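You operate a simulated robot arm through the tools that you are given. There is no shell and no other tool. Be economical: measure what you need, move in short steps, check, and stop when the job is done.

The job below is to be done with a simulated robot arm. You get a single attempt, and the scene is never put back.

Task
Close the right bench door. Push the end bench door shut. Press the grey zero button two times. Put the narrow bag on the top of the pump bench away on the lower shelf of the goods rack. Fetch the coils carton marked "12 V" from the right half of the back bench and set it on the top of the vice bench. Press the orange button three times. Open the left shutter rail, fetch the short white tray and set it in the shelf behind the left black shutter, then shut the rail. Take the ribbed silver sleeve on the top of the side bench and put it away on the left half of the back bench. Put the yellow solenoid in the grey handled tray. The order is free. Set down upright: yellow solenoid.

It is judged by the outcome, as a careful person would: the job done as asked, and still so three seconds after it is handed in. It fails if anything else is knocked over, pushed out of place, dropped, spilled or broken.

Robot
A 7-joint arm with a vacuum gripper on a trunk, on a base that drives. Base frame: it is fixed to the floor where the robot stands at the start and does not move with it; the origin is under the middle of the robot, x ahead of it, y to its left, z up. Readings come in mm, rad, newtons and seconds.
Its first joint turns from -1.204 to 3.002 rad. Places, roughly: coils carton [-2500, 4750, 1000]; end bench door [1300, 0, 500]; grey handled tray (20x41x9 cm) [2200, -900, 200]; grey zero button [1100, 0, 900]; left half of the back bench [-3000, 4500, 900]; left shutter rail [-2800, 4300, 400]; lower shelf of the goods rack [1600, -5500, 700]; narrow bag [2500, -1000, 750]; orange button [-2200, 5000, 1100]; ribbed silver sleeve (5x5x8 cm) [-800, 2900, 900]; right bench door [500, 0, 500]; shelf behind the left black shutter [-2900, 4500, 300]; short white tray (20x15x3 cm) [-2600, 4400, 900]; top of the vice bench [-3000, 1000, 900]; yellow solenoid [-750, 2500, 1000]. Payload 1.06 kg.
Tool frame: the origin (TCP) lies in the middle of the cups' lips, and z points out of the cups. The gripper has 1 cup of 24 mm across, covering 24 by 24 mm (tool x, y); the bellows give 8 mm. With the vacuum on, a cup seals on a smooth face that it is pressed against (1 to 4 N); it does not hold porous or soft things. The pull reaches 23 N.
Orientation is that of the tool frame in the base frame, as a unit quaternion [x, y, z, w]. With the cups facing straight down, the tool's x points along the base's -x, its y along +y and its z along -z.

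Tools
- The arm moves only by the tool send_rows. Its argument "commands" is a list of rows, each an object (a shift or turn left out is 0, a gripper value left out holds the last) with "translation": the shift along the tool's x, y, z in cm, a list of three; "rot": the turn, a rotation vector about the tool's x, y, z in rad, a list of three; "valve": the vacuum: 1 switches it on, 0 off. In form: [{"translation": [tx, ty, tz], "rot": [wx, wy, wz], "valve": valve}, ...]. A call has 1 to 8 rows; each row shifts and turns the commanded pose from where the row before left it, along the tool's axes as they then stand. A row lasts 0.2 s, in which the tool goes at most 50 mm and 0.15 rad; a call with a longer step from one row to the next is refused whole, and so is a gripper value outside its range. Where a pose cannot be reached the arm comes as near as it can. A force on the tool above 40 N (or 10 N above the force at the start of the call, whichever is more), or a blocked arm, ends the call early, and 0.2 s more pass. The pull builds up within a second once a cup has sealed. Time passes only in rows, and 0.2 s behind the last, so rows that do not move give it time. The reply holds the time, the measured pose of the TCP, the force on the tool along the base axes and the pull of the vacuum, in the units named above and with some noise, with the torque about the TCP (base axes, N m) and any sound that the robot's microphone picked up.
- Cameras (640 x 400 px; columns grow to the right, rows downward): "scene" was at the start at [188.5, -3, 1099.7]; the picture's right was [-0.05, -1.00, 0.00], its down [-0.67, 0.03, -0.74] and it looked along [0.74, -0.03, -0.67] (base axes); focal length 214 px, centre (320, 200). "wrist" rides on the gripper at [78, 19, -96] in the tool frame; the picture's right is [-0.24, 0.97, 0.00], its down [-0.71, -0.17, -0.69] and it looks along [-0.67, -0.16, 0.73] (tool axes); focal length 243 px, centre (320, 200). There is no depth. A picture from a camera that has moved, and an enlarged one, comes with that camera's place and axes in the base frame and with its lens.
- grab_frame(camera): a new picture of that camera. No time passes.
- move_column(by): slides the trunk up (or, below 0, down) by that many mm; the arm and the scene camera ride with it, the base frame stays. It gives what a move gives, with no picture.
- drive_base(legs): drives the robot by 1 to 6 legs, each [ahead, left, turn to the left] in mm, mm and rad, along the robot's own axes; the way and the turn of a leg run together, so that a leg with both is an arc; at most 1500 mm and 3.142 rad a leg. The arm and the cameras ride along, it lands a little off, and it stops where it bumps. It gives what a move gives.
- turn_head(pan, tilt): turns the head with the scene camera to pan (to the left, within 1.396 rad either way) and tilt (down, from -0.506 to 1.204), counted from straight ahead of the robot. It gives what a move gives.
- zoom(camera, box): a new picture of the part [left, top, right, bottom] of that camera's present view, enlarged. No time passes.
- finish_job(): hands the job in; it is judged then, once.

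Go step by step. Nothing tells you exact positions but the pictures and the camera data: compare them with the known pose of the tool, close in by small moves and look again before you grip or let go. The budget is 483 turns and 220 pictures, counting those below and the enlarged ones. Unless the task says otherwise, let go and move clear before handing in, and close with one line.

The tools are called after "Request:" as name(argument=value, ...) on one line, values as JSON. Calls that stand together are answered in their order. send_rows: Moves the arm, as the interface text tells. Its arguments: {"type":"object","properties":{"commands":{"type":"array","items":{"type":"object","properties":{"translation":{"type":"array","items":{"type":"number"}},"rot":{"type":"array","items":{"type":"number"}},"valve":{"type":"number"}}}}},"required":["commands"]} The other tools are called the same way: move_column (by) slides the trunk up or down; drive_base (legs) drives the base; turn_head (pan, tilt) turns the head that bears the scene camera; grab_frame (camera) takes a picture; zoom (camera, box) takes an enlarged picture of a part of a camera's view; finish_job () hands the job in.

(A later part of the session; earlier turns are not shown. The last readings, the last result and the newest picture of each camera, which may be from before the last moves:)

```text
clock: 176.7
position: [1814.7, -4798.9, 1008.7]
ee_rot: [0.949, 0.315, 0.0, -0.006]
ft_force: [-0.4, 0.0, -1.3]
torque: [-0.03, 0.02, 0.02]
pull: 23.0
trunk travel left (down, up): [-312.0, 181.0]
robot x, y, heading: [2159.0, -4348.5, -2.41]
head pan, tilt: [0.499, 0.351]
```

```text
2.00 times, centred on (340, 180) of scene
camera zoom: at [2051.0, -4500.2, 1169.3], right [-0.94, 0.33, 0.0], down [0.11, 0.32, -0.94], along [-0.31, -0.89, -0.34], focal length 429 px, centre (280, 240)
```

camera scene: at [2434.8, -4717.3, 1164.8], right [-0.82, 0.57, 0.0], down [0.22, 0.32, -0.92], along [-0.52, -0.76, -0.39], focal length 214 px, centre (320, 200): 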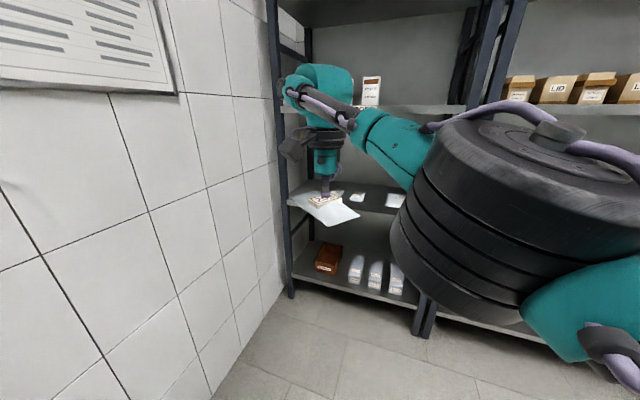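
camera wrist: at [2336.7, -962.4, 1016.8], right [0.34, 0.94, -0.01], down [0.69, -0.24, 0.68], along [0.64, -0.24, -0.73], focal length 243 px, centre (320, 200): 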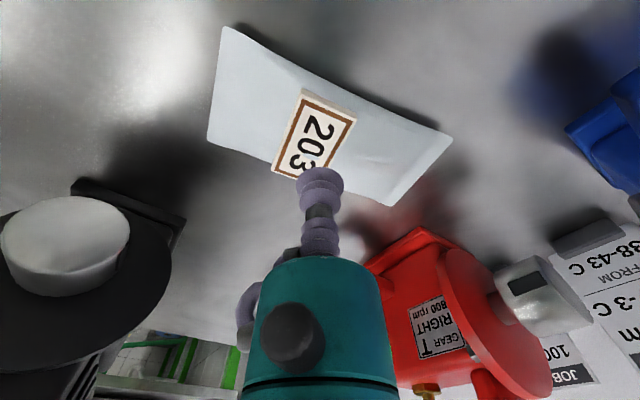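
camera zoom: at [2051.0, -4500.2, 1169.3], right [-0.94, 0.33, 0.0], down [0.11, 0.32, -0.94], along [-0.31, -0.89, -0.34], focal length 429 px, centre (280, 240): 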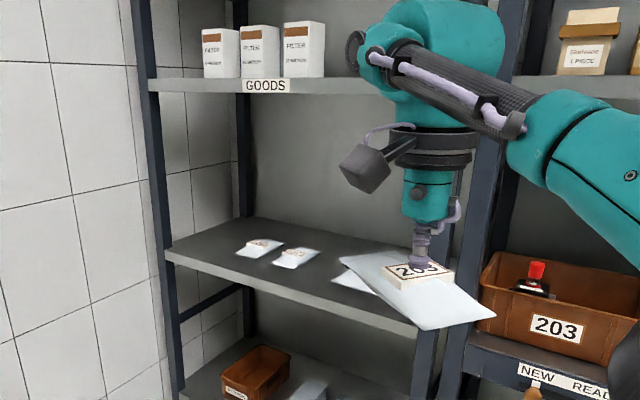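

The rack's label reads GOODS and the bags lie on its lower shelf, leaving a free strip of about 12 cm along the front. I'll lower the trunk out here in free space.

Request:
move_column(by=-200)

```text
clock: 178.8
position: [1814.8, -4797.6, 809.0]
ee_rot: [0.949, 0.315, 0.0, -0.005]
ft_force: [-0.2, 0.4, -2.3]
torque: [-0.02, -0.01, -0.01]
pull: 22.7
trunk travel left (down, up): [-112.0, 381.0]
robot x, y, heading: [2162.2, -4347.3, -2.407]
head pan, tilt: [0.499, 0.351]
```

Request:
drive_base(legs=[[0, 451, 0], [300, 0, 0]])

Request:
turn_head(pan=0.2, tilt=0.45)

Request:
grab_frame(camera="scene")

Request:
grab_frame(camera="wrist")

```text
clock: 185.0
position: [1893.9, -5343.9, 807.8]
ee_rot: [0.948, 0.318, -0.001, -0.004]
ft_force: [-0.8, 0.0, -2.3]
torque: [-0.03, -0.02, 0.02]
pull: 22.3
trunk travel left (down, up): [-112.0, 381.0]
robot x, y, heading: [2228.1, -4888.9, -2.401]
head pan, tilt: [0.499, 0.351]
```

```text
clock: 185.8
position: [1893.0, -5345.9, 809.8]
ee_rot: [0.948, 0.319, 0.0, -0.006]
ft_force: [-0.1, -0.4, -2.4]
torque: [-0.05, -0.03, -0.01]
pull: 22.6
trunk travel left (down, up): [-112.0, 381.0]
robot x, y, heading: [2233.4, -4890.6, -2.395]
head pan, tilt: [0.201, 0.45]
```

```text
147 pictures are left
camera scene: at [2059.6, -5070.9, 948.4], right [-0.81, 0.59, 0.0], down [0.25, 0.35, -0.9], along [-0.53, -0.73, -0.44], focal length 214 px, centre (320, 200)
```

scene: 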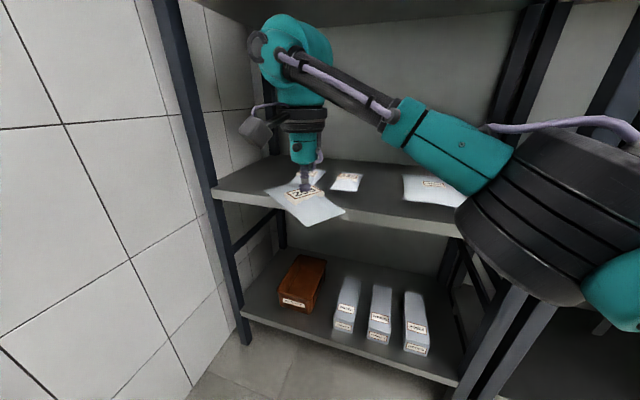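

```text
146 pictures are left
camera wrist: at [1967.5, -5313.1, 904.4], right [0.4, -0.92, -0.01], down [-0.67, -0.3, 0.68], along [-0.63, -0.27, -0.73], focal length 243 px, centre (320, 200)
```

wrist: 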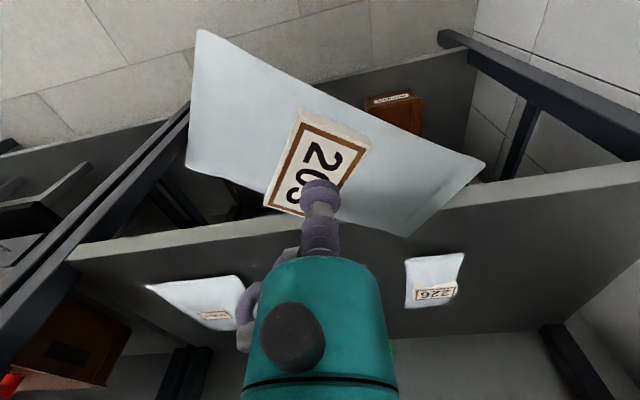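

Request:
zoom(camera="scene", box=[200, 140, 480, 260])

```text
2.29 times, centred on (340, 200) of scene
camera zoom: at [2059.6, -5070.9, 948.4], right [-0.81, 0.59, 0.0], down [0.25, 0.35, -0.9], along [-0.53, -0.73, -0.44], focal length 490 px, centre (274, 200)
```

zoom: 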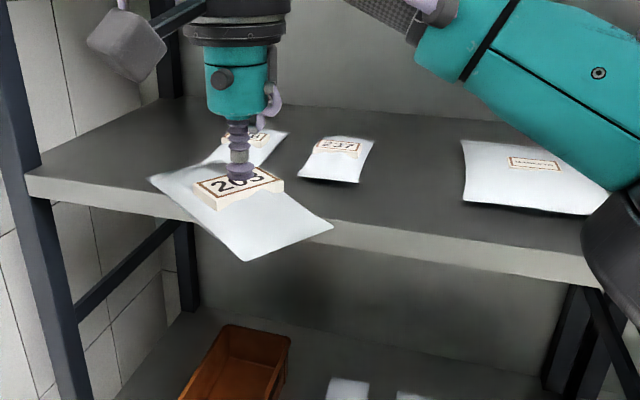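

I have a clear 12 cm gap between the "237" bag and the large one, centred about (1603,-5404). I'll rotate the bag so its long side runs into the shelf.

Request:
send_rows(commands=[{"rot": [0, 0, 0.14]}, {"rot": [0, 0, 0.14]}, {"rot": [0, 0, 0.14]}, {"rot": [0, 0, 0.14]}, {"rot": [0, 0, 0.14]}, {"rot": [0, 0, 0.14]}, {}])

Request:
grab_frame(camera="scene")

```text
clock: 187.4
position: [1893.5, -5344.0, 807.8]
ee_rot: [0.995, -0.097, -0.002, -0.005]
ft_force: [0.1, 0.5, -1.8]
torque: [0.0, 0.01, -0.05]
pull: 22.8
trunk travel left (down, up): [-112.0, 381.0]
robot x, y, heading: [2231.9, -4887.0, -2.397]
head pan, tilt: [0.201, 0.45]
```

```text
144 pictures are left
camera scene: at [2059.6, -5070.8, 948.3], right [-0.81, 0.59, 0.0], down [0.26, 0.35, -0.9], along [-0.53, -0.73, -0.44], focal length 214 px, centre (320, 200)
```

scene: 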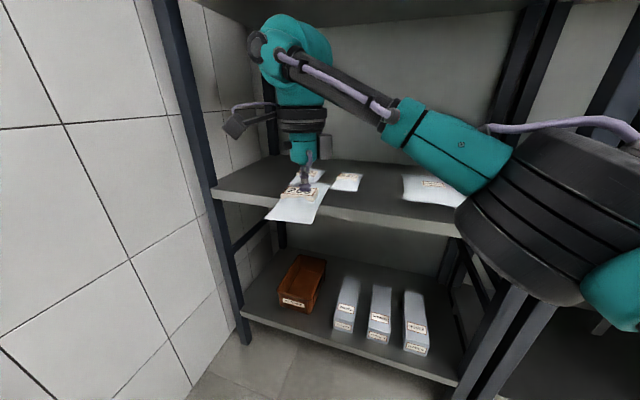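

Request:
drive_base(legs=[[0, -152, 0], [235, 0, 0]])

Request:
grab_frame(camera="scene")

Request:
grab_frame(camera="wrist")

```text
clock: 190.8
position: [1647.2, -5371.1, 819.2]
ee_rot: [0.995, -0.095, -0.011, 0.001]
ft_force: [-0.2, -0.9, -2.3]
torque: [0.02, 0.02, 0.01]
pull: 23.4
trunk travel left (down, up): [-112.0, 381.0]
robot x, y, heading: [1974.8, -4925.7, -2.398]
head pan, tilt: [0.201, 0.45]
stopped in leg 2: the robot was blocked; the commanded pose is now the measured one
```

```text
143 pictures are left
camera scene: at [1811.6, -5095.6, 952.9], right [-0.81, 0.59, 0.0], down [0.25, 0.34, -0.91], along [-0.54, -0.73, -0.42], focal length 214 px, centre (320, 200)
```

scene: 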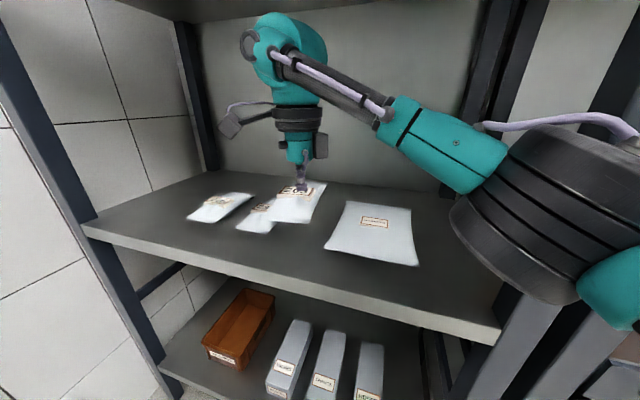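

```text
142 pictures are left
camera wrist: at [1723.1, -5404.8, 913.1], right [-0.41, -0.91, 0.01], down [-0.65, 0.3, 0.7], along [-0.64, 0.28, -0.71], focal length 243 px, centre (320, 200)
```

wrist: 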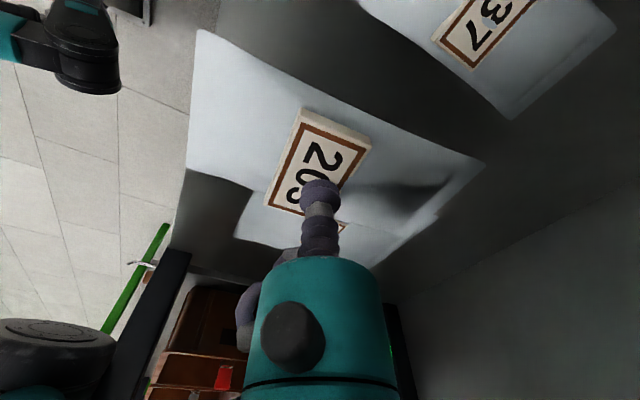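

The base touched the rack's foot, so I'll ease it back slightly and reach the rest with the arm.

Request:
drive_base(legs=[[-20, 0, 0]])

Request:
zoom(camera="scene", box=[60, 130, 520, 350])

```text
clock: 191.5
position: [1647.5, -5371.8, 819.2]
ee_rot: [0.995, -0.095, -0.014, 0.0]
ft_force: [-0.9, -0.1, -1.8]
torque: [-0.02, 0.0, -0.01]
pull: 23.1
trunk travel left (down, up): [-112.0, 381.0]
robot x, y, heading: [1975.5, -4923.6, -2.409]
head pan, tilt: [0.201, 0.45]
stopped in leg 1: the robot was blocked; the commanded pose is now the measured one
```

```text
1.39 times, centred on (290, 240) of scene
camera zoom: at [1810.1, -5096.5, 950.8], right [-0.81, 0.59, 0.0], down [0.25, 0.35, -0.9], along [-0.54, -0.73, -0.43], focal length 298 px, centre (362, 144)
```

zoom: 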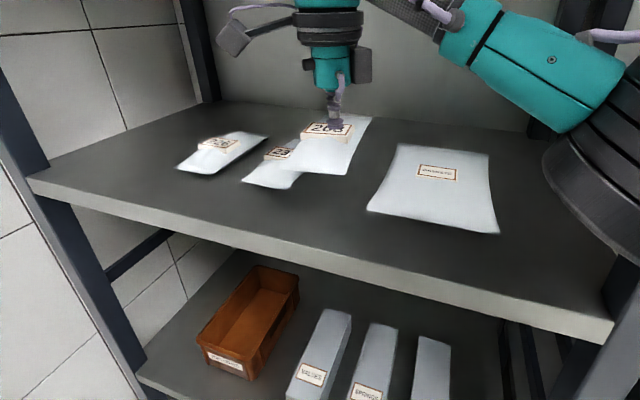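

Request:
drive_base(legs=[[-60, 0, 0]])

Request:
grab_frame(camera="scene")

```text
clock: 192.5
position: [1684.9, -5333.7, 811.0]
ee_rot: [0.995, -0.096, -0.008, -0.004]
ft_force: [0.3, 0.2, -2.2]
torque: [0.01, 0.04, -0.02]
pull: 22.9
trunk travel left (down, up): [-112.0, 381.0]
robot x, y, heading: [2023.3, -4880.9, -2.404]
head pan, tilt: [0.201, 0.45]
```

```text
140 pictures are left
camera scene: at [1847.8, -5060.9, 948.3], right [-0.81, 0.59, 0.0], down [0.26, 0.35, -0.9], along [-0.53, -0.73, -0.44], focal length 214 px, centre (320, 200)
```

scene: 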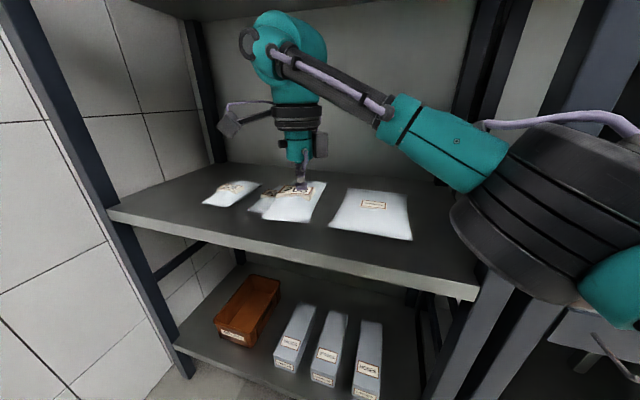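

Free again. I'll creep 40 mm ahead and try extending the arm for the rest.

Request:
drive_base(legs=[[40, 0, 0]])

Request:
send_rows(commands=[{"translation": [-1.5, 1.4, 0]}, {"translation": [-1.5, 1.4, 0]}, {"translation": [-1, 1, 0]}, {}])

Request:
grab_frame(camera="scene")

```text
clock: 193.4
position: [1654.5, -5363.2, 810.4]
ee_rot: [0.995, -0.095, -0.008, -0.004]
ft_force: [0.4, -0.4, -2.0]
torque: [0.0, 0.05, 0.0]
pull: 22.9
trunk travel left (down, up): [-112.0, 381.0]
robot x, y, heading: [1988.2, -4906.6, -2.405]
head pan, tilt: [0.201, 0.45]
```

```text
clock: 194.4
position: [1611.2, -5389.8, 812.4]
ee_rot: [0.995, -0.095, -0.007, -0.005]
ft_force: [0.4, -0.3, -1.5]
torque: [0.0, 0.03, 0.02]
pull: 22.8
out of reach, approached as far as the arm can: row 3
trunk travel left (down, up): [-112.0, 381.0]
robot x, y, heading: [1990.8, -4907.3, -2.404]
head pan, tilt: [0.201, 0.45]
```

```text
139 pictures are left
camera scene: at [1816.8, -5088.7, 948.3], right [-0.81, 0.59, 0.0], down [0.26, 0.35, -0.9], along [-0.53, -0.72, -0.44], focal length 214 px, centre (320, 200)
```

scene: 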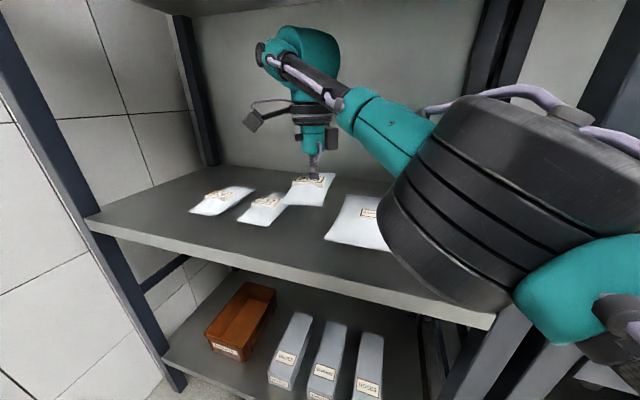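

Request:
send_rows(commands=[{"translation": [0, 0, 2]}, {"translation": [0, 0, 2]}, {}])

Request:
grab_frame(camera="scene")

```text
clock: 195.2
position: [1611.9, -5386.7, 770.2]
ee_rot: [0.995, -0.096, -0.008, -0.003]
ft_force: [0.0, -0.4, -2.9]
torque: [0.02, 0.05, -0.05]
pull: 23.2
trunk travel left (down, up): [-112.0, 381.0]
robot x, y, heading: [1992.7, -4908.5, -2.408]
head pan, tilt: [0.201, 0.45]
```

```text
138 pictures are left
camera scene: at [1816.8, -5088.7, 948.4], right [-0.81, 0.59, 0.0], down [0.26, 0.35, -0.9], along [-0.53, -0.72, -0.44], focal length 214 px, centre (320, 200)
```

scene: 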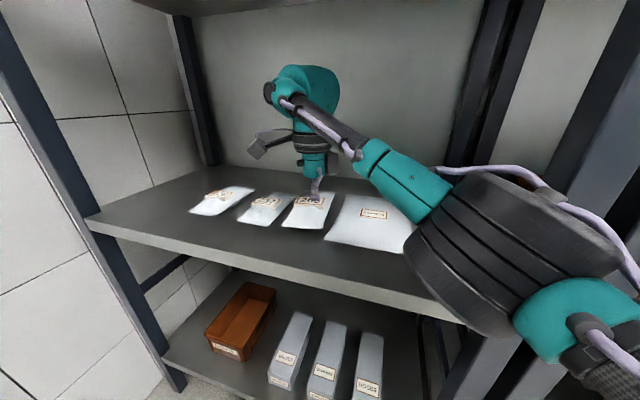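

Request:
send_rows(commands=[{"translation": [1.4, 1.1, 0]}, {"translation": [0, 0, 2]}, {}])

Request:
zoom(camera="scene", box=[180, 150, 480, 290])

```text
clock: 196.0
position: [1621.3, -5403.0, 749.9]
ee_rot: [0.995, -0.096, -0.007, -0.004]
ft_force: [0.2, 0.9, -2.0]
torque: [0.01, -0.01, 0.0]
pull: 22.7
trunk travel left (down, up): [-112.0, 381.0]
robot x, y, heading: [1990.3, -4908.9, -2.41]
head pan, tilt: [0.201, 0.45]
```

```text
2.13 times, centred on (330, 220) of scene
camera zoom: at [1816.8, -5088.8, 948.3], right [-0.81, 0.59, 0.0], down [0.26, 0.35, -0.9], along [-0.53, -0.72, -0.44], focal length 458 px, centre (299, 157)
```

zoom: 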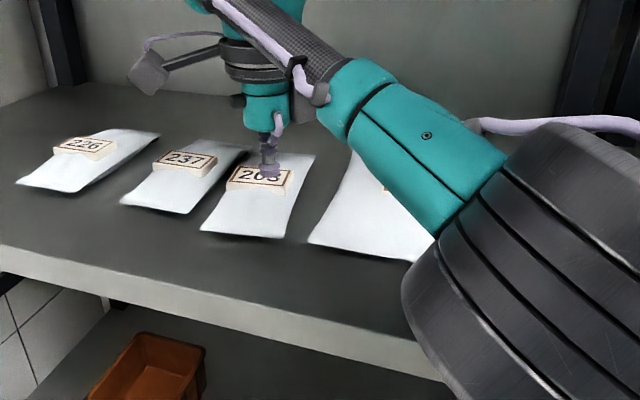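

Good placement between the two bags. Lowering until it touches the shelf.

Request:
send_rows(commands=[{"translation": [0, 0, 1]}, {"translation": [0, 0, 0.7]}, {"translation": [0, 0, 0.5]}, {}])

```text
clock: 196.8
position: [1623.1, -5400.6, 735.3]
ee_rot: [0.995, -0.096, -0.012, 0.003]
ft_force: [0.1, 1.7, 14.3]
torque: [0.03, -0.17, 0.11]
pull: 22.8
trunk travel left (down, up): [-112.0, 381.0]
robot x, y, heading: [1993.1, -4910.1, -2.402]
head pan, tilt: [0.201, 0.45]
stopped in row 4: the force on the tool passed its limit at 45 N (the readings are from after the stop); the commanded pose is now the measured one
```

Request:
send_rows(commands=[{"translation": [0, 0, -0.3]}, {"valve": 0}, {}, {}, {}])

Request:
zoom(camera="scene", box=[180, 150, 480, 290])

```text
clock: 198.0
position: [1621.9, -5402.0, 737.4]
ee_rot: [0.995, -0.097, -0.011, 0.001]
ft_force: [-2.1, 0.0, 5.7]
torque: [-0.02, -0.07, -0.03]
pull: 0.0
trunk travel left (down, up): [-112.0, 381.0]
robot x, y, heading: [1989.7, -4911.8, -2.405]
head pan, tilt: [0.201, 0.45]
```

```text
2.13 times, centred on (330, 220) of scene
camera zoom: at [1816.8, -5088.5, 948.4], right [-0.81, 0.59, 0.0], down [0.26, 0.35, -0.9], along [-0.53, -0.72, -0.43], focal length 458 px, centre (299, 157)
```

zoom: 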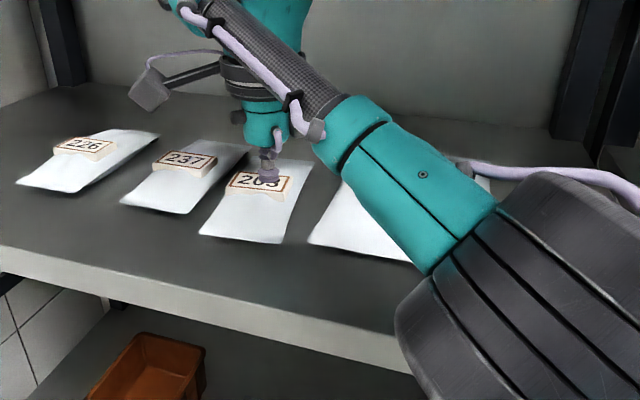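

The bag lies on the shelf. Lifting off and withdrawing.

Request:
send_rows(commands=[{"translation": [0, 0, -1.5]}, {"translation": [0, 0, -3]}, {"translation": [0, 0, -2]}, {"translation": [1.5, -1.7, 0]}, {"translation": [1.5, -1.7, -1]}, {}])

Request:
drive_base(legs=[[-450, 0, 0]])

Request:
grab_frame(camera="scene")

```text
clock: 199.4
position: [1660.9, -5373.5, 811.6]
ee_rot: [0.995, -0.097, -0.011, 0.0]
ft_force: [-0.7, -0.2, -0.7]
torque: [-0.01, 0.0, 0.01]
pull: 0.1
trunk travel left (down, up): [-112.0, 381.0]
robot x, y, heading: [1992.4, -4909.9, -2.41]
head pan, tilt: [0.201, 0.45]
```

```text
clock: 202.1
position: [1989.8, -5074.3, 812.2]
ee_rot: [0.995, -0.099, -0.011, 0.001]
ft_force: [-0.4, 0.2, -0.3]
torque: [-0.01, 0.02, 0.02]
pull: 0.1
trunk travel left (down, up): [-112.0, 381.0]
robot x, y, heading: [2320.6, -4612.8, -2.412]
head pan, tilt: [0.201, 0.45]
```

```text
135 pictures are left
camera scene: at [2146.6, -4790.3, 948.4], right [-0.8, 0.6, 0.0], down [0.26, 0.35, -0.9], along [-0.54, -0.72, -0.44], focal length 214 px, centre (320, 200)
```

scene: 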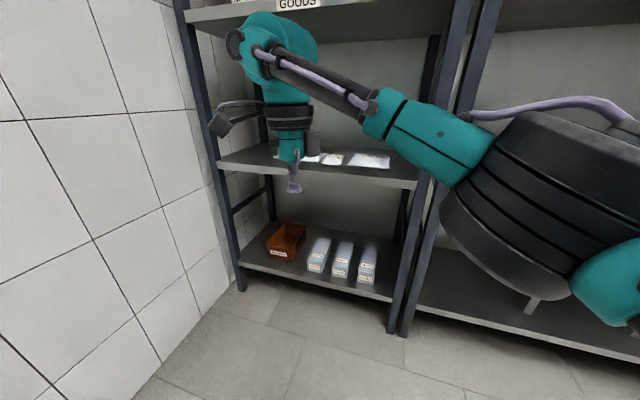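

Bag done. I'll restore the tool's yaw and the trunk, then drive back up the aisle towards the side bench.

Request:
send_rows(commands=[{"rot": [0, 0, -0.14]}, {"rot": [0, 0, -0.14]}, {"rot": [0, 0, -0.14]}, {"rot": [0, 0, -0.14]}, {"rot": [0, 0, -0.14]}, {"rot": [0, 0, -0.14]}, {}])

Request:
move_column(by=200)

Request:
drive_base(legs=[[-1050, 0, 0], [0, 0, -1.57], [1500, 0, 0], [1500, 0, 0], [1500, 0, 0]])

Request:
turn_head(pan=0.0, tilt=0.2)

Request:
grab_frame(camera="scene")

```text
clock: 203.7
position: [1990.9, -5074.6, 812.4]
ee_rot: [0.948, 0.317, -0.01, -0.005]
ft_force: [-0.6, 0.9, 0.4]
torque: [0.0, 0.0, 0.0]
pull: 0.0
trunk travel left (down, up): [-112.0, 381.0]
robot x, y, heading: [2323.0, -4609.8, -2.407]
head pan, tilt: [0.201, 0.45]
```

```text
clock: 205.9
position: [1995.3, -5069.3, 1027.1]
ee_rot: [0.949, 0.315, -0.029, 0.005]
ft_force: [0.7, 0.1, -0.5]
torque: [-0.01, 0.03, 0.03]
pull: 0.0
trunk travel left (down, up): [-312.0, 181.0]
robot x, y, heading: [2321.7, -4610.7, -2.411]
head pan, tilt: [0.201, 0.45]
```

```text
clock: 235.6
position: [-156.1, -239.7, 1027.2]
ee_rot: [0.894, -0.448, -0.023, -0.016]
ft_force: [0.0, 0.2, -0.5]
torque: [0.02, 0.04, -0.01]
pull: 0.0
trunk travel left (down, up): [-312.0, 181.0]
robot x, y, heading: [299.6, -566.2, 2.3]
head pan, tilt: [0.201, 0.45]
```

```text
clock: 236.4
position: [-155.9, -239.0, 1027.6]
ee_rot: [0.893, -0.449, -0.023, -0.016]
ft_force: [-0.1, 0.1, 0.8]
torque: [-0.02, -0.01, 0.02]
pull: 0.0
trunk travel left (down, up): [-312.0, 181.0]
robot x, y, heading: [300.2, -571.4, 2.295]
head pan, tilt: [0.0, 0.201]
```

```text
134 pictures are left
camera scene: at [170.9, -423.6, 1183.3], right [0.75, 0.67, 0.0], down [0.13, -0.15, -0.98], along [-0.65, 0.73, -0.2], focal length 214 px, centre (320, 200)
```

scene: 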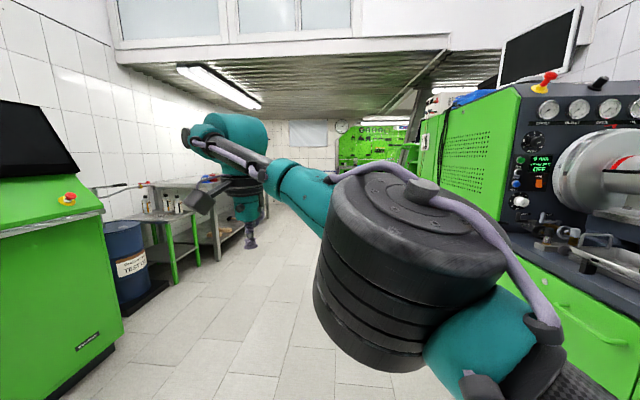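

Request:
drive_base(legs=[[1500, 0, 0], [800, 0, 0]])

Request:
turn_head(pan=0.1, tilt=0.3)

Request:
grab_frame(camera="scene")

Request:
turn_head(pan=-1.3, tilt=0.3)

Request:
grab_frame(camera="scene")

```text
clock: 247.8
position: [-1661.1, 1514.7, 1028.9]
ee_rot: [0.89, -0.455, -0.023, -0.017]
ft_force: [-0.9, -0.3, -0.3]
torque: [0.0, 0.01, 0.04]
pull: 0.1
trunk travel left (down, up): [-312.0, 181.0]
robot x, y, heading: [-1211.9, 1177.7, 2.28]
head pan, tilt: [0.0, 0.201]
```

```text
clock: 248.4
position: [-1661.3, 1513.3, 1027.1]
ee_rot: [0.89, -0.456, -0.025, -0.018]
ft_force: [-0.7, 1.1, 1.1]
torque: [0.02, -0.02, -0.01]
pull: 0.0
trunk travel left (down, up): [-312.0, 181.0]
robot x, y, heading: [-1207.5, 1181.7, 2.284]
head pan, tilt: [0.099, 0.3]
```

```text
133 pictures are left
camera scene: at [-1344.2, 1319.3, 1174.1], right [0.69, 0.73, 0.0], down [0.21, -0.2, -0.96], along [-0.69, 0.66, -0.3], focal length 214 px, centre (320, 200)
```

scene: 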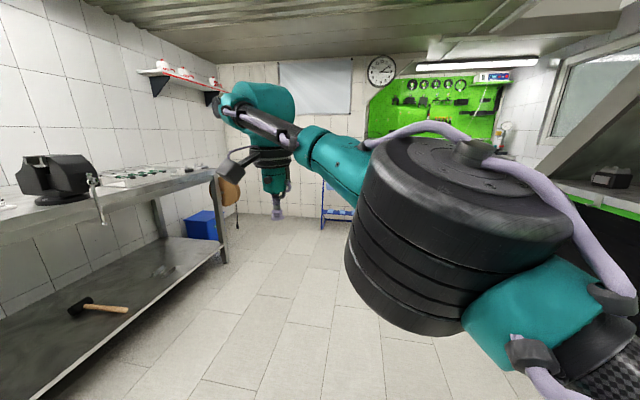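

```text
clock: 249.9
position: [-1660.2, 1514.1, 1027.8]
ee_rot: [0.89, -0.456, -0.024, -0.018]
ft_force: [0.0, -0.5, -0.6]
torque: [-0.02, 0.0, 0.05]
pull: 0.1
trunk travel left (down, up): [-312.0, 181.0]
robot x, y, heading: [-1212.3, 1178.4, 2.281]
head pan, tilt: [-1.3, 0.3]
```

```text
132 pictures are left
camera scene: at [-1224.7, 1332.8, 1174.1], right [0.83, -0.55, 0.0], down [-0.16, -0.25, -0.96], along [0.53, 0.8, -0.3], focal length 214 px, centre (320, 200)
```

scene: 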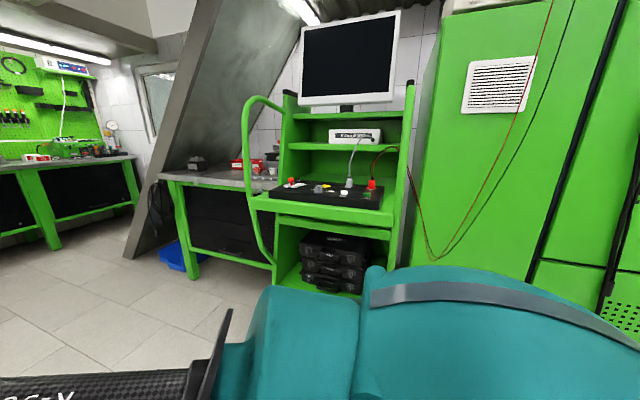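

Request:
zoom(camera="scene", box=[150, 120, 400, 240])

```text
2.56 times, centred on (275, 180) of scene
camera zoom: at [-1224.7, 1332.8, 1174.1], right [0.83, -0.55, 0.0], down [-0.16, -0.25, -0.96], along [0.53, 0.8, -0.3], focal length 549 px, centre (435, 251)
```

zoom: 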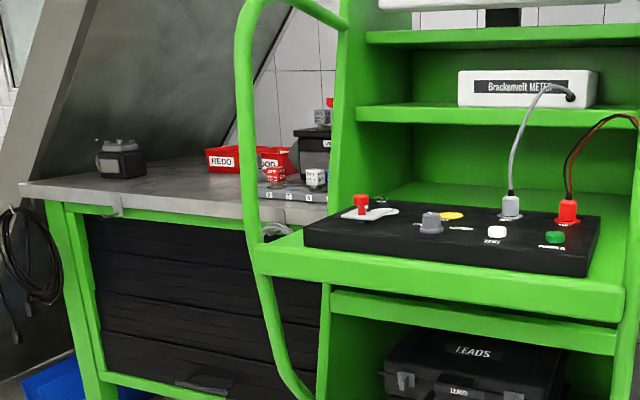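

Request:
drive_base(legs=[[1050, 0, 0], [0, 0, -1.56], [150, 0, 0]])

Request:
turn_head(pan=0.1, tilt=0.35)

Request:
grab_frame(camera="scene")

```text
clock: 260.0
position: [-1442.1, 2508.1, 1028.2]
ee_rot: [-0.309, 0.951, 0.004, 0.029]
ft_force: [0.6, 0.5, -0.3]
torque: [-0.03, -0.02, -0.01]
pull: 0.0
trunk travel left (down, up): [-312.0, 181.0]
robot x, y, heading: [-1778.1, 2059.2, 0.716]
head pan, tilt: [-1.3, 0.3]
```

```text
clock: 261.6
position: [-1442.6, 2508.1, 1028.4]
ee_rot: [-0.309, 0.951, 0.005, 0.03]
ft_force: [-1.0, 0.1, 0.6]
torque: [-0.01, 0.05, 0.0]
pull: 0.1
trunk travel left (down, up): [-312.0, 181.0]
robot x, y, heading: [-1774.8, 2051.8, 0.713]
head pan, tilt: [0.099, 0.351]
```

```text
130 pictures are left
camera scene: at [-1638.7, 2189.5, 1169.4], right [0.73, -0.69, 0.0], down [-0.24, -0.25, -0.94], along [0.64, 0.68, -0.34], focal length 214 px, centre (320, 200)
```

scene: 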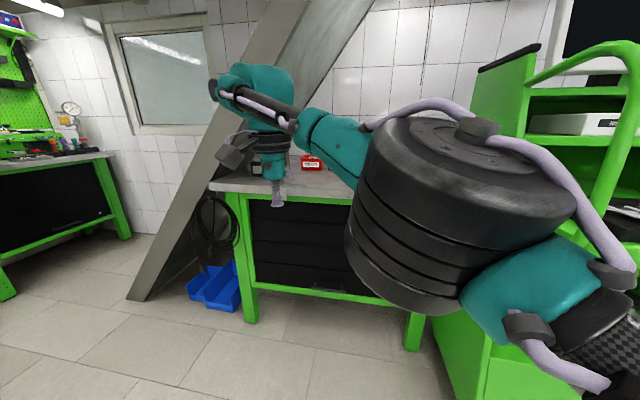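

Request:
drive_base(legs=[[0, -550, 0]])

Request:
turn_head(pan=0.55, tilt=0.35)

Request:
grab_frame(camera="scene")

```text
clock: 266.9
position: [-1079.1, 2086.6, 1027.1]
ee_rot: [-0.303, 0.952, 0.005, 0.03]
ft_force: [1.3, 0.4, -0.1]
torque: [0.01, 0.03, 0.02]
pull: 0.1
trunk travel left (down, up): [-312.0, 181.0]
robot x, y, heading: [-1420.2, 1638.6, 0.698]
head pan, tilt: [0.099, 0.351]
```

```text
clock: 267.8
position: [-1078.8, 2086.9, 1027.2]
ee_rot: [-0.302, 0.953, 0.005, 0.03]
ft_force: [-0.2, -0.8, -0.2]
torque: [0.0, -0.01, 0.01]
pull: 0.0
trunk travel left (down, up): [-312.0, 181.0]
robot x, y, heading: [-1413.9, 1640.7, 0.701]
head pan, tilt: [0.55, 0.351]
```

```text
129 pictures are left
camera scene: at [-1314.5, 1792.4, 1169.4], right [0.95, -0.31, 0.0], down [-0.11, -0.33, -0.94], along [0.29, 0.89, -0.34], focal length 214 px, centre (320, 200)
```

scene: 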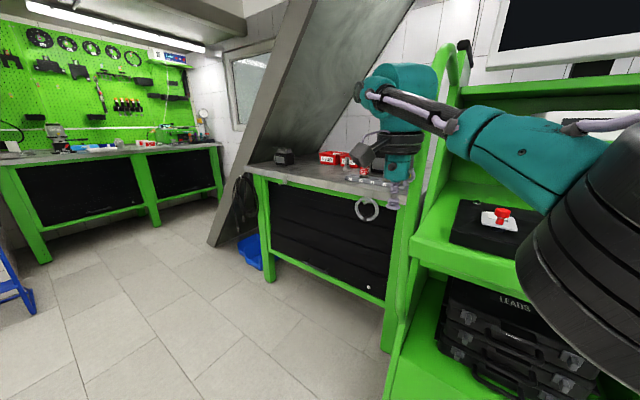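

Request:
zoom(camera="scene", box=[230, 120, 430, 230])

```text
3.20 times, centred on (330, 175) of scene
camera zoom: at [-1314.5, 1792.4, 1169.4], right [0.95, -0.31, 0.0], down [-0.11, -0.33, -0.94], along [0.29, 0.89, -0.34], focal length 686 px, centre (288, 280)
```

zoom: 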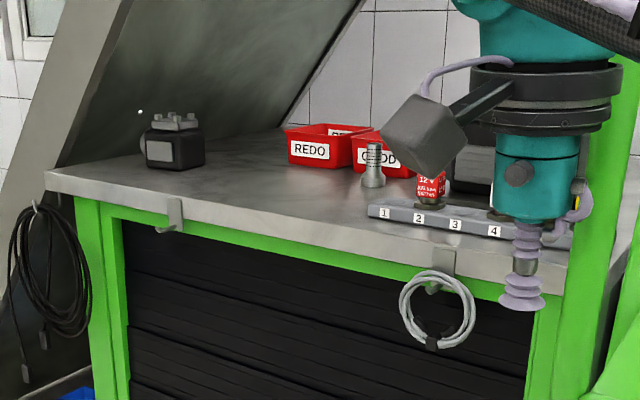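

Request:
drive_base(legs=[[150, 230, 0]])

Request:
turn_head(pan=0.1, tilt=0.4)

Request:
grab_frame(camera="scene")

Request:
grab_frame(camera="wrist")

```text
clock: 270.3
position: [-1108.5, 2350.0, 1027.4]
ee_rot: [-0.303, 0.953, 0.005, 0.03]
ft_force: [0.6, -0.2, -0.4]
torque: [0.03, 0.01, -0.01]
pull: 0.2
trunk travel left (down, up): [-312.0, 181.0]
robot x, y, heading: [-1447.3, 1901.6, 0.704]
head pan, tilt: [0.55, 0.351]
```

```text
clock: 271.2
position: [-1107.8, 2350.6, 1027.5]
ee_rot: [-0.304, 0.952, 0.007, 0.03]
ft_force: [-0.6, -0.4, -0.2]
torque: [0.01, 0.01, 0.01]
pull: 0.1
trunk travel left (down, up): [-312.0, 181.0]
robot x, y, heading: [-1447.2, 1903.6, 0.702]
head pan, tilt: [0.099, 0.4]
```

```text
127 pictures are left
camera scene: at [-1308.8, 2034.0, 1164.8], right [0.72, -0.69, 0.0], down [-0.27, -0.28, -0.92], along [0.64, 0.66, -0.39], focal length 214 px, centre (320, 200)
```

scene: 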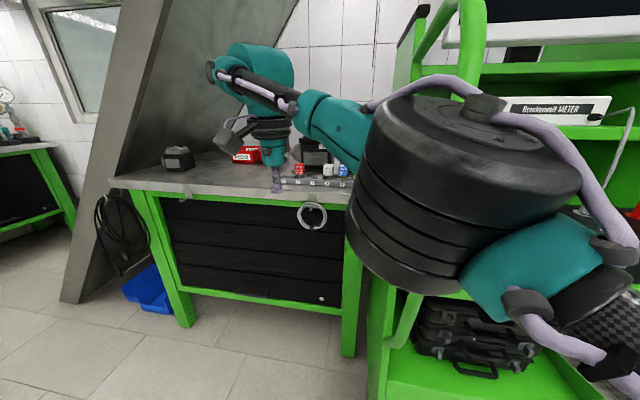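

```text
126 pictures are left
camera wrist: at [-1188.2, 2318.5, 1118.8], right [-0.37, 0.93, 0.01], down [0.64, 0.25, 0.73], along [0.67, 0.27, -0.69], focal length 243 px, centre (320, 200)
```

wrist: 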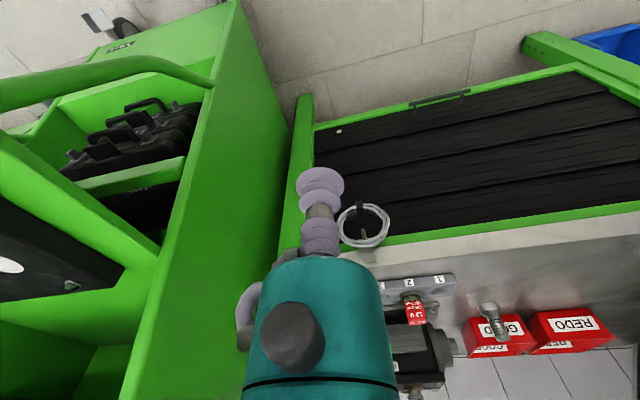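

Request:
zoom(camera="scene", box=[220, 120, 380, 220])

```text
4.00 times, centred on (300, 170) of scene
camera zoom: at [-1308.8, 2034.0, 1164.8], right [0.72, -0.69, 0.0], down [-0.27, -0.28, -0.92], along [0.64, 0.66, -0.39], focal length 858 px, centre (400, 320)
```

zoom: 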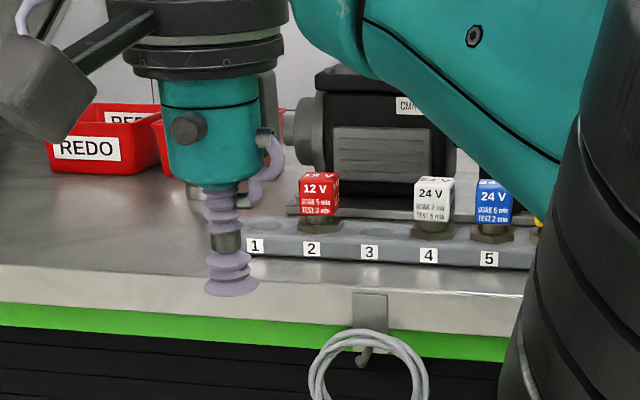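

The yellow solenoid is in slot 6 of the holder, close to the tall green cart. I need to know my own footprint; looking down.

Request:
turn_head(pan=0.9, tilt=1.2)

Request:
grab_frame(camera="scene")

```text
clock: 272.4
position: [-1108.3, 2351.0, 1027.5]
ee_rot: [-0.303, 0.953, 0.005, 0.03]
ft_force: [-0.4, -0.2, 0.2]
torque: [-0.02, -0.02, 0.0]
pull: 0.0
trunk travel left (down, up): [-312.0, 181.0]
robot x, y, heading: [-1447.1, 1902.1, 0.71]
head pan, tilt: [0.901, 1.201]
```

```text
124 pictures are left
camera scene: at [-1374.9, 2023.1, 1102.0], right [1.0, 0.03, 0.0], down [0.03, -0.93, -0.36], along [-0.01, 0.36, -0.93], focal length 214 px, centre (320, 200)
```

scene: 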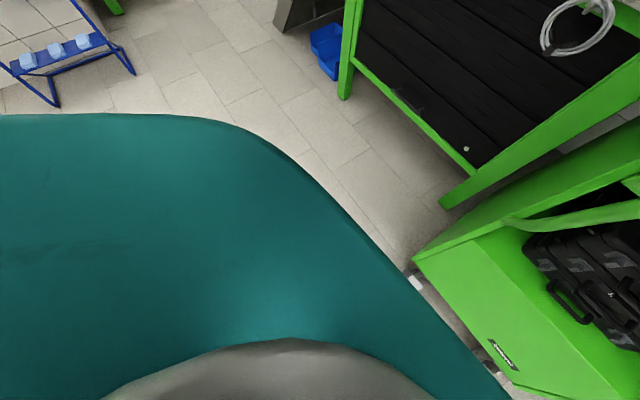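

Request:
drive_base(legs=[[-100, 430, 0], [0, 0, -1.05]])

Request:
turn_head(pan=0.6, tilt=0.35)

Request:
grab_frame(camera="scene")

```text
clock: 279.4
position: [-1246.8, 2103.0, 1029.0]
ee_rot: [0.215, 0.976, -0.011, 0.028]
ft_force: [0.1, -0.4, -0.4]
torque: [-0.01, 0.02, 0.0]
pull: 0.1
trunk travel left (down, up): [-312.0, 181.0]
robot x, y, heading: [-1804.6, 2170.9, -0.343]
head pan, tilt: [0.901, 1.201]
```

```text
clock: 280.6
position: [-1248.5, 2101.4, 1028.1]
ee_rot: [0.215, 0.976, -0.011, 0.028]
ft_force: [-0.2, 0.3, -0.2]
torque: [0.01, 0.01, 0.02]
pull: 0.1
trunk travel left (down, up): [-312.0, 181.0]
robot x, y, heading: [-1804.4, 2170.0, -0.345]
head pan, tilt: [0.6, 0.351]
```

```text
123 pictures are left
camera scene: at [-1623.4, 2163.2, 1169.3], right [0.25, -0.97, 0.0], down [-0.33, -0.09, -0.94], along [0.91, 0.24, -0.34], focal length 214 px, centre (320, 200)
```

scene: 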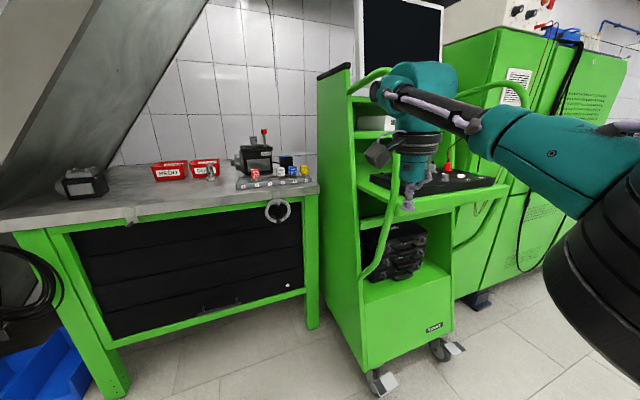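

Now a clear view: the cart has a solid left side panel right next to the bench end. Zooming on the solenoids.

Request:
zoom(camera="scene", box=[140, 110, 420, 260])

```text
2.29 times, centred on (280, 185) of scene
camera zoom: at [-1623.4, 2163.2, 1169.3], right [0.25, -0.97, 0.0], down [-0.33, -0.09, -0.94], along [0.91, 0.24, -0.34], focal length 490 px, centre (411, 234)
```

zoom: 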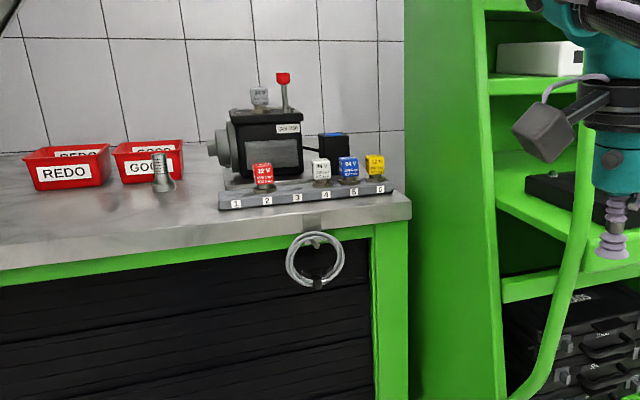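

Yellow solenoid at about (-667,2489), top near 970; cart panel is ~8 cm beyond it. My present heading keeps the elbow off the cart, so I'll slide in from the left in stages.

Request:
drive_base(legs=[[0, 530, 0], [250, 0, 0]])

Request:
turn_head(pan=0.1, tilt=0.4)

Request:
grab_frame(camera="scene")

Request:
grab_frame(camera="wrist")

```text
clock: 287.1
position: [-836.6, 2527.5, 1028.7]
ee_rot: [0.212, 0.977, -0.01, 0.027]
ft_force: [-0.4, -1.2, 0.7]
torque: [0.0, -0.01, 0.02]
pull: 0.0
trunk travel left (down, up): [-312.0, 181.0]
robot x, y, heading: [-1392.5, 2593.8, -0.342]
head pan, tilt: [0.6, 0.351]
```

```text
clock: 288.1
position: [-838.5, 2528.4, 1027.8]
ee_rot: [0.211, 0.977, -0.01, 0.028]
ft_force: [0.3, 0.7, 0.5]
torque: [0.0, 0.0, -0.01]
pull: 0.1
trunk travel left (down, up): [-312.0, 181.0]
robot x, y, heading: [-1396.0, 2593.8, -0.339]
head pan, tilt: [0.099, 0.4]
```

```text
121 pictures are left
camera scene: at [-1213.6, 2540.9, 1164.8], right [-0.24, -0.97, 0.0], down [-0.38, 0.09, -0.92], along [0.9, -0.22, -0.39], focal length 214 px, centre (320, 200)
```

scene: 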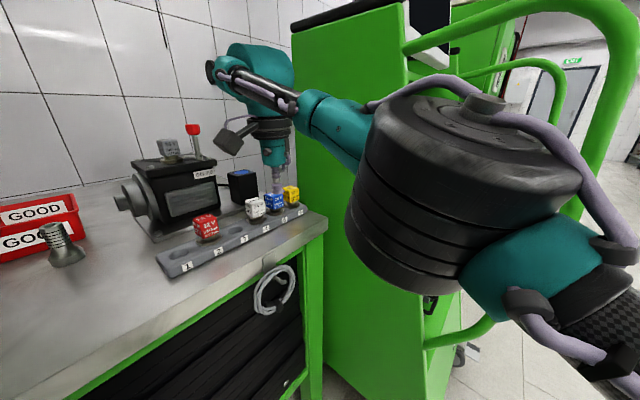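

```text
120 pictures are left
camera wrist: at [-905.6, 2581.0, 1118.8], right [0.62, 0.79, 0.01], down [0.54, -0.43, 0.73], along [0.57, -0.44, -0.69], focal length 243 px, centre (320, 200)
```

wrist: 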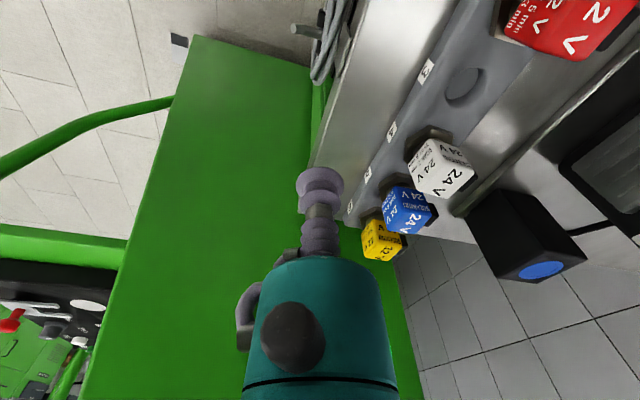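

Request:
zoom(camera="scene", box=[180, 130, 340, 270])

```text
2.86 times, centred on (260, 200) of scene
camera zoom: at [-1213.6, 2540.9, 1164.8], right [-0.24, -0.97, 0.0], down [-0.38, 0.09, -0.92], along [0.9, -0.22, -0.39], focal length 613 px, centre (491, 200)
```

zoom: 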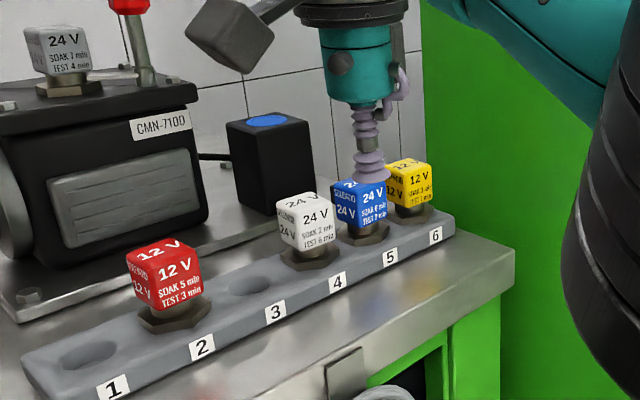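

Request:
drive_base(legs=[[105, 16, 0]])

Request:
send_rows(commands=[{"rot": [0, -0.1, 0]}, {}])

Request:
grab_frame(camera="scene")

Request:
grab_frame(camera="wrist")

```text
clock: 289.3
position: [-729.7, 2507.5, 1027.1]
ee_rot: [0.213, 0.977, -0.011, 0.028]
ft_force: [0.2, 0.8, -0.2]
torque: [-0.01, 0.01, 0.0]
pull: 0.0
trunk travel left (down, up): [-312.0, 181.0]
robot x, y, heading: [-1286.4, 2575.0, -0.337]
head pan, tilt: [0.099, 0.4]
```

```text
clock: 289.9
position: [-730.2, 2506.8, 1027.8]
ee_rot: [0.212, 0.974, -0.02, 0.077]
ft_force: [0.8, 0.6, 0.0]
torque: [0.03, 0.01, 0.03]
pull: 0.1
trunk travel left (down, up): [-312.0, 181.0]
robot x, y, heading: [-1291.7, 2574.3, -0.336]
head pan, tilt: [0.099, 0.4]
```

```text
118 pictures are left
camera scene: at [-1106.2, 2520.2, 1164.8], right [-0.24, -0.97, 0.0], down [-0.38, 0.09, -0.92], along [0.89, -0.22, -0.39], focal length 214 px, centre (320, 200)
```

scene: 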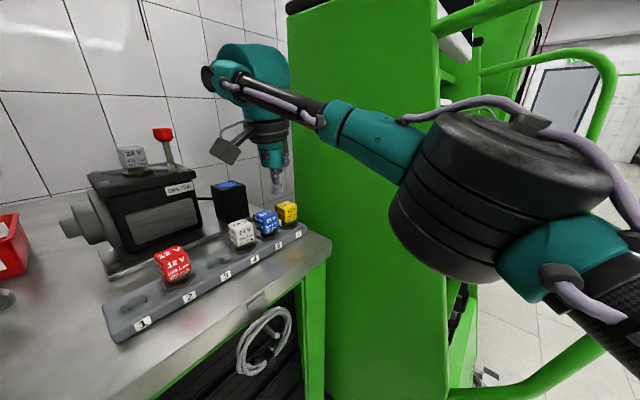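

```text
117 pictures are left
camera wrist: at [-806.3, 2563.6, 1109.5], right [0.61, 0.79, 0.03], down [0.47, -0.4, 0.79], along [0.63, -0.47, -0.61], focal length 243 px, centre (320, 200)
```

wrist: 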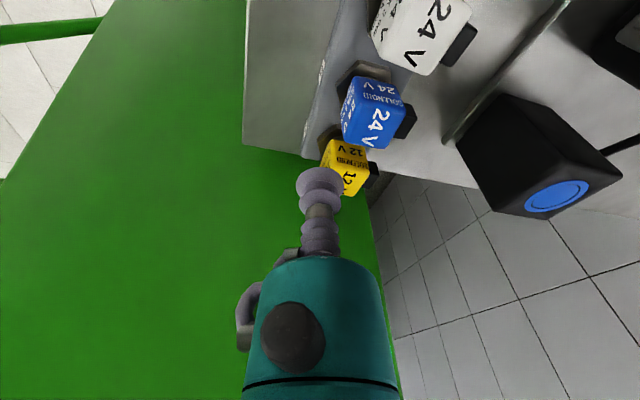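

Request:
send_rows(commands=[{"translation": [-3, 0.3, 0.5]}, {"translation": [-2.8, 0.26, 0.5]}, {"translation": [0, 0, 1.5]}, {}])

Request:
zoom(camera="scene", box=[220, 120, 360, 260])

Request:
grab_frame(camera="wrist")

```text
clock: 290.9
position: [-707.4, 2487.0, 1011.6]
ee_rot: [0.21, 0.974, -0.021, 0.077]
ft_force: [-0.7, 0.3, 1.1]
torque: [0.0, -0.02, -0.01]
pull: 0.0
out of reach, approached as far as the arm can: row 1, 2
trunk travel left (down, up): [-312.0, 181.0]
robot x, y, heading: [-1289.0, 2571.3, -0.337]
head pan, tilt: [0.099, 0.4]
```

```text
2.86 times, centred on (290, 190) of scene
camera zoom: at [-1106.2, 2520.3, 1164.8], right [-0.24, -0.97, 0.0], down [-0.38, 0.09, -0.92], along [0.89, -0.22, -0.39], focal length 613 px, centre (406, 229)
```

zoom: 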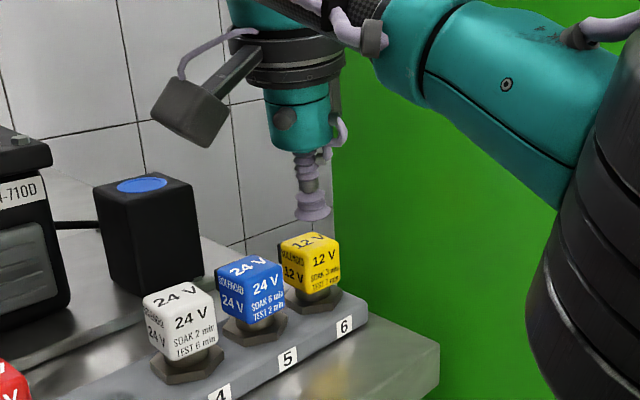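

```text
115 pictures are left
camera wrist: at [-783.1, 2544.6, 1093.9], right [0.61, 0.79, 0.03], down [0.47, -0.4, 0.79], along [0.63, -0.47, -0.61], focal length 243 px, centre (320, 200)
```

wrist: 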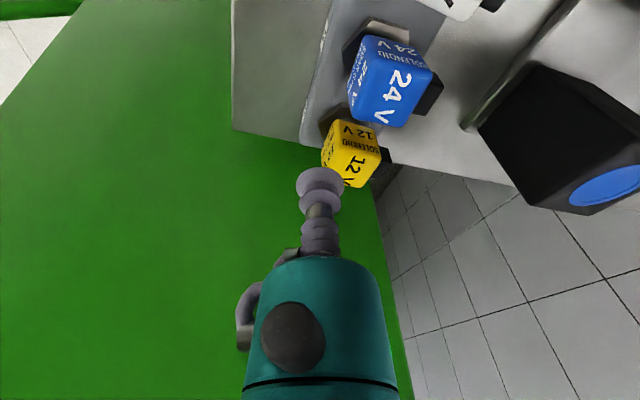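

Request:
drive_base(legs=[[36, 14, 0]])

Request:
zoom(camera="scene", box=[220, 120, 360, 260])

Request:
zoom(camera="wrist", box=[240, 80, 440, 220])

```text
clock: 291.7
position: [-668.6, 2490.2, 1011.1]
ee_rot: [0.21, 0.974, -0.02, 0.077]
ft_force: [0.2, -0.2, 0.1]
torque: [0.01, 0.03, -0.02]
pull: 0.1
trunk travel left (down, up): [-312.0, 181.0]
robot x, y, heading: [-1252.7, 2576.5, -0.34]
head pan, tilt: [0.099, 0.4]
```

```text
2.86 times, centred on (290, 190) of scene
camera zoom: at [-1066.8, 2522.0, 1164.7], right [-0.24, -0.97, 0.0], down [-0.38, 0.09, -0.92], along [0.89, -0.22, -0.39], focal length 613 px, centre (406, 229)
```

zoom: 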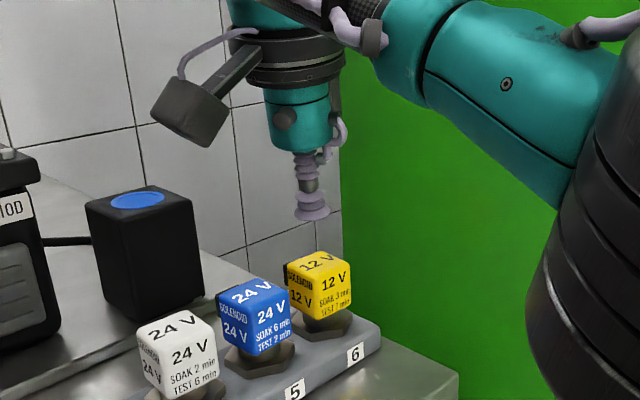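

```text
2.86 times, centred on (340, 150) of wrist
camera zoom: at [-743.8, 2546.8, 1093.7], right [0.61, 0.79, 0.03], down [0.47, -0.39, 0.79], along [0.63, -0.47, -0.61], focal length 693 px, centre (263, 343)
```

zoom: 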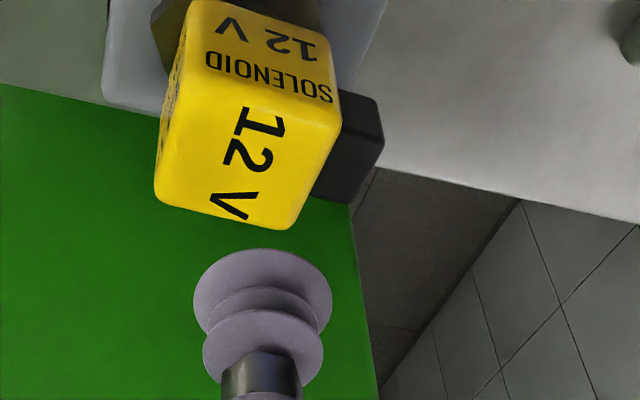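

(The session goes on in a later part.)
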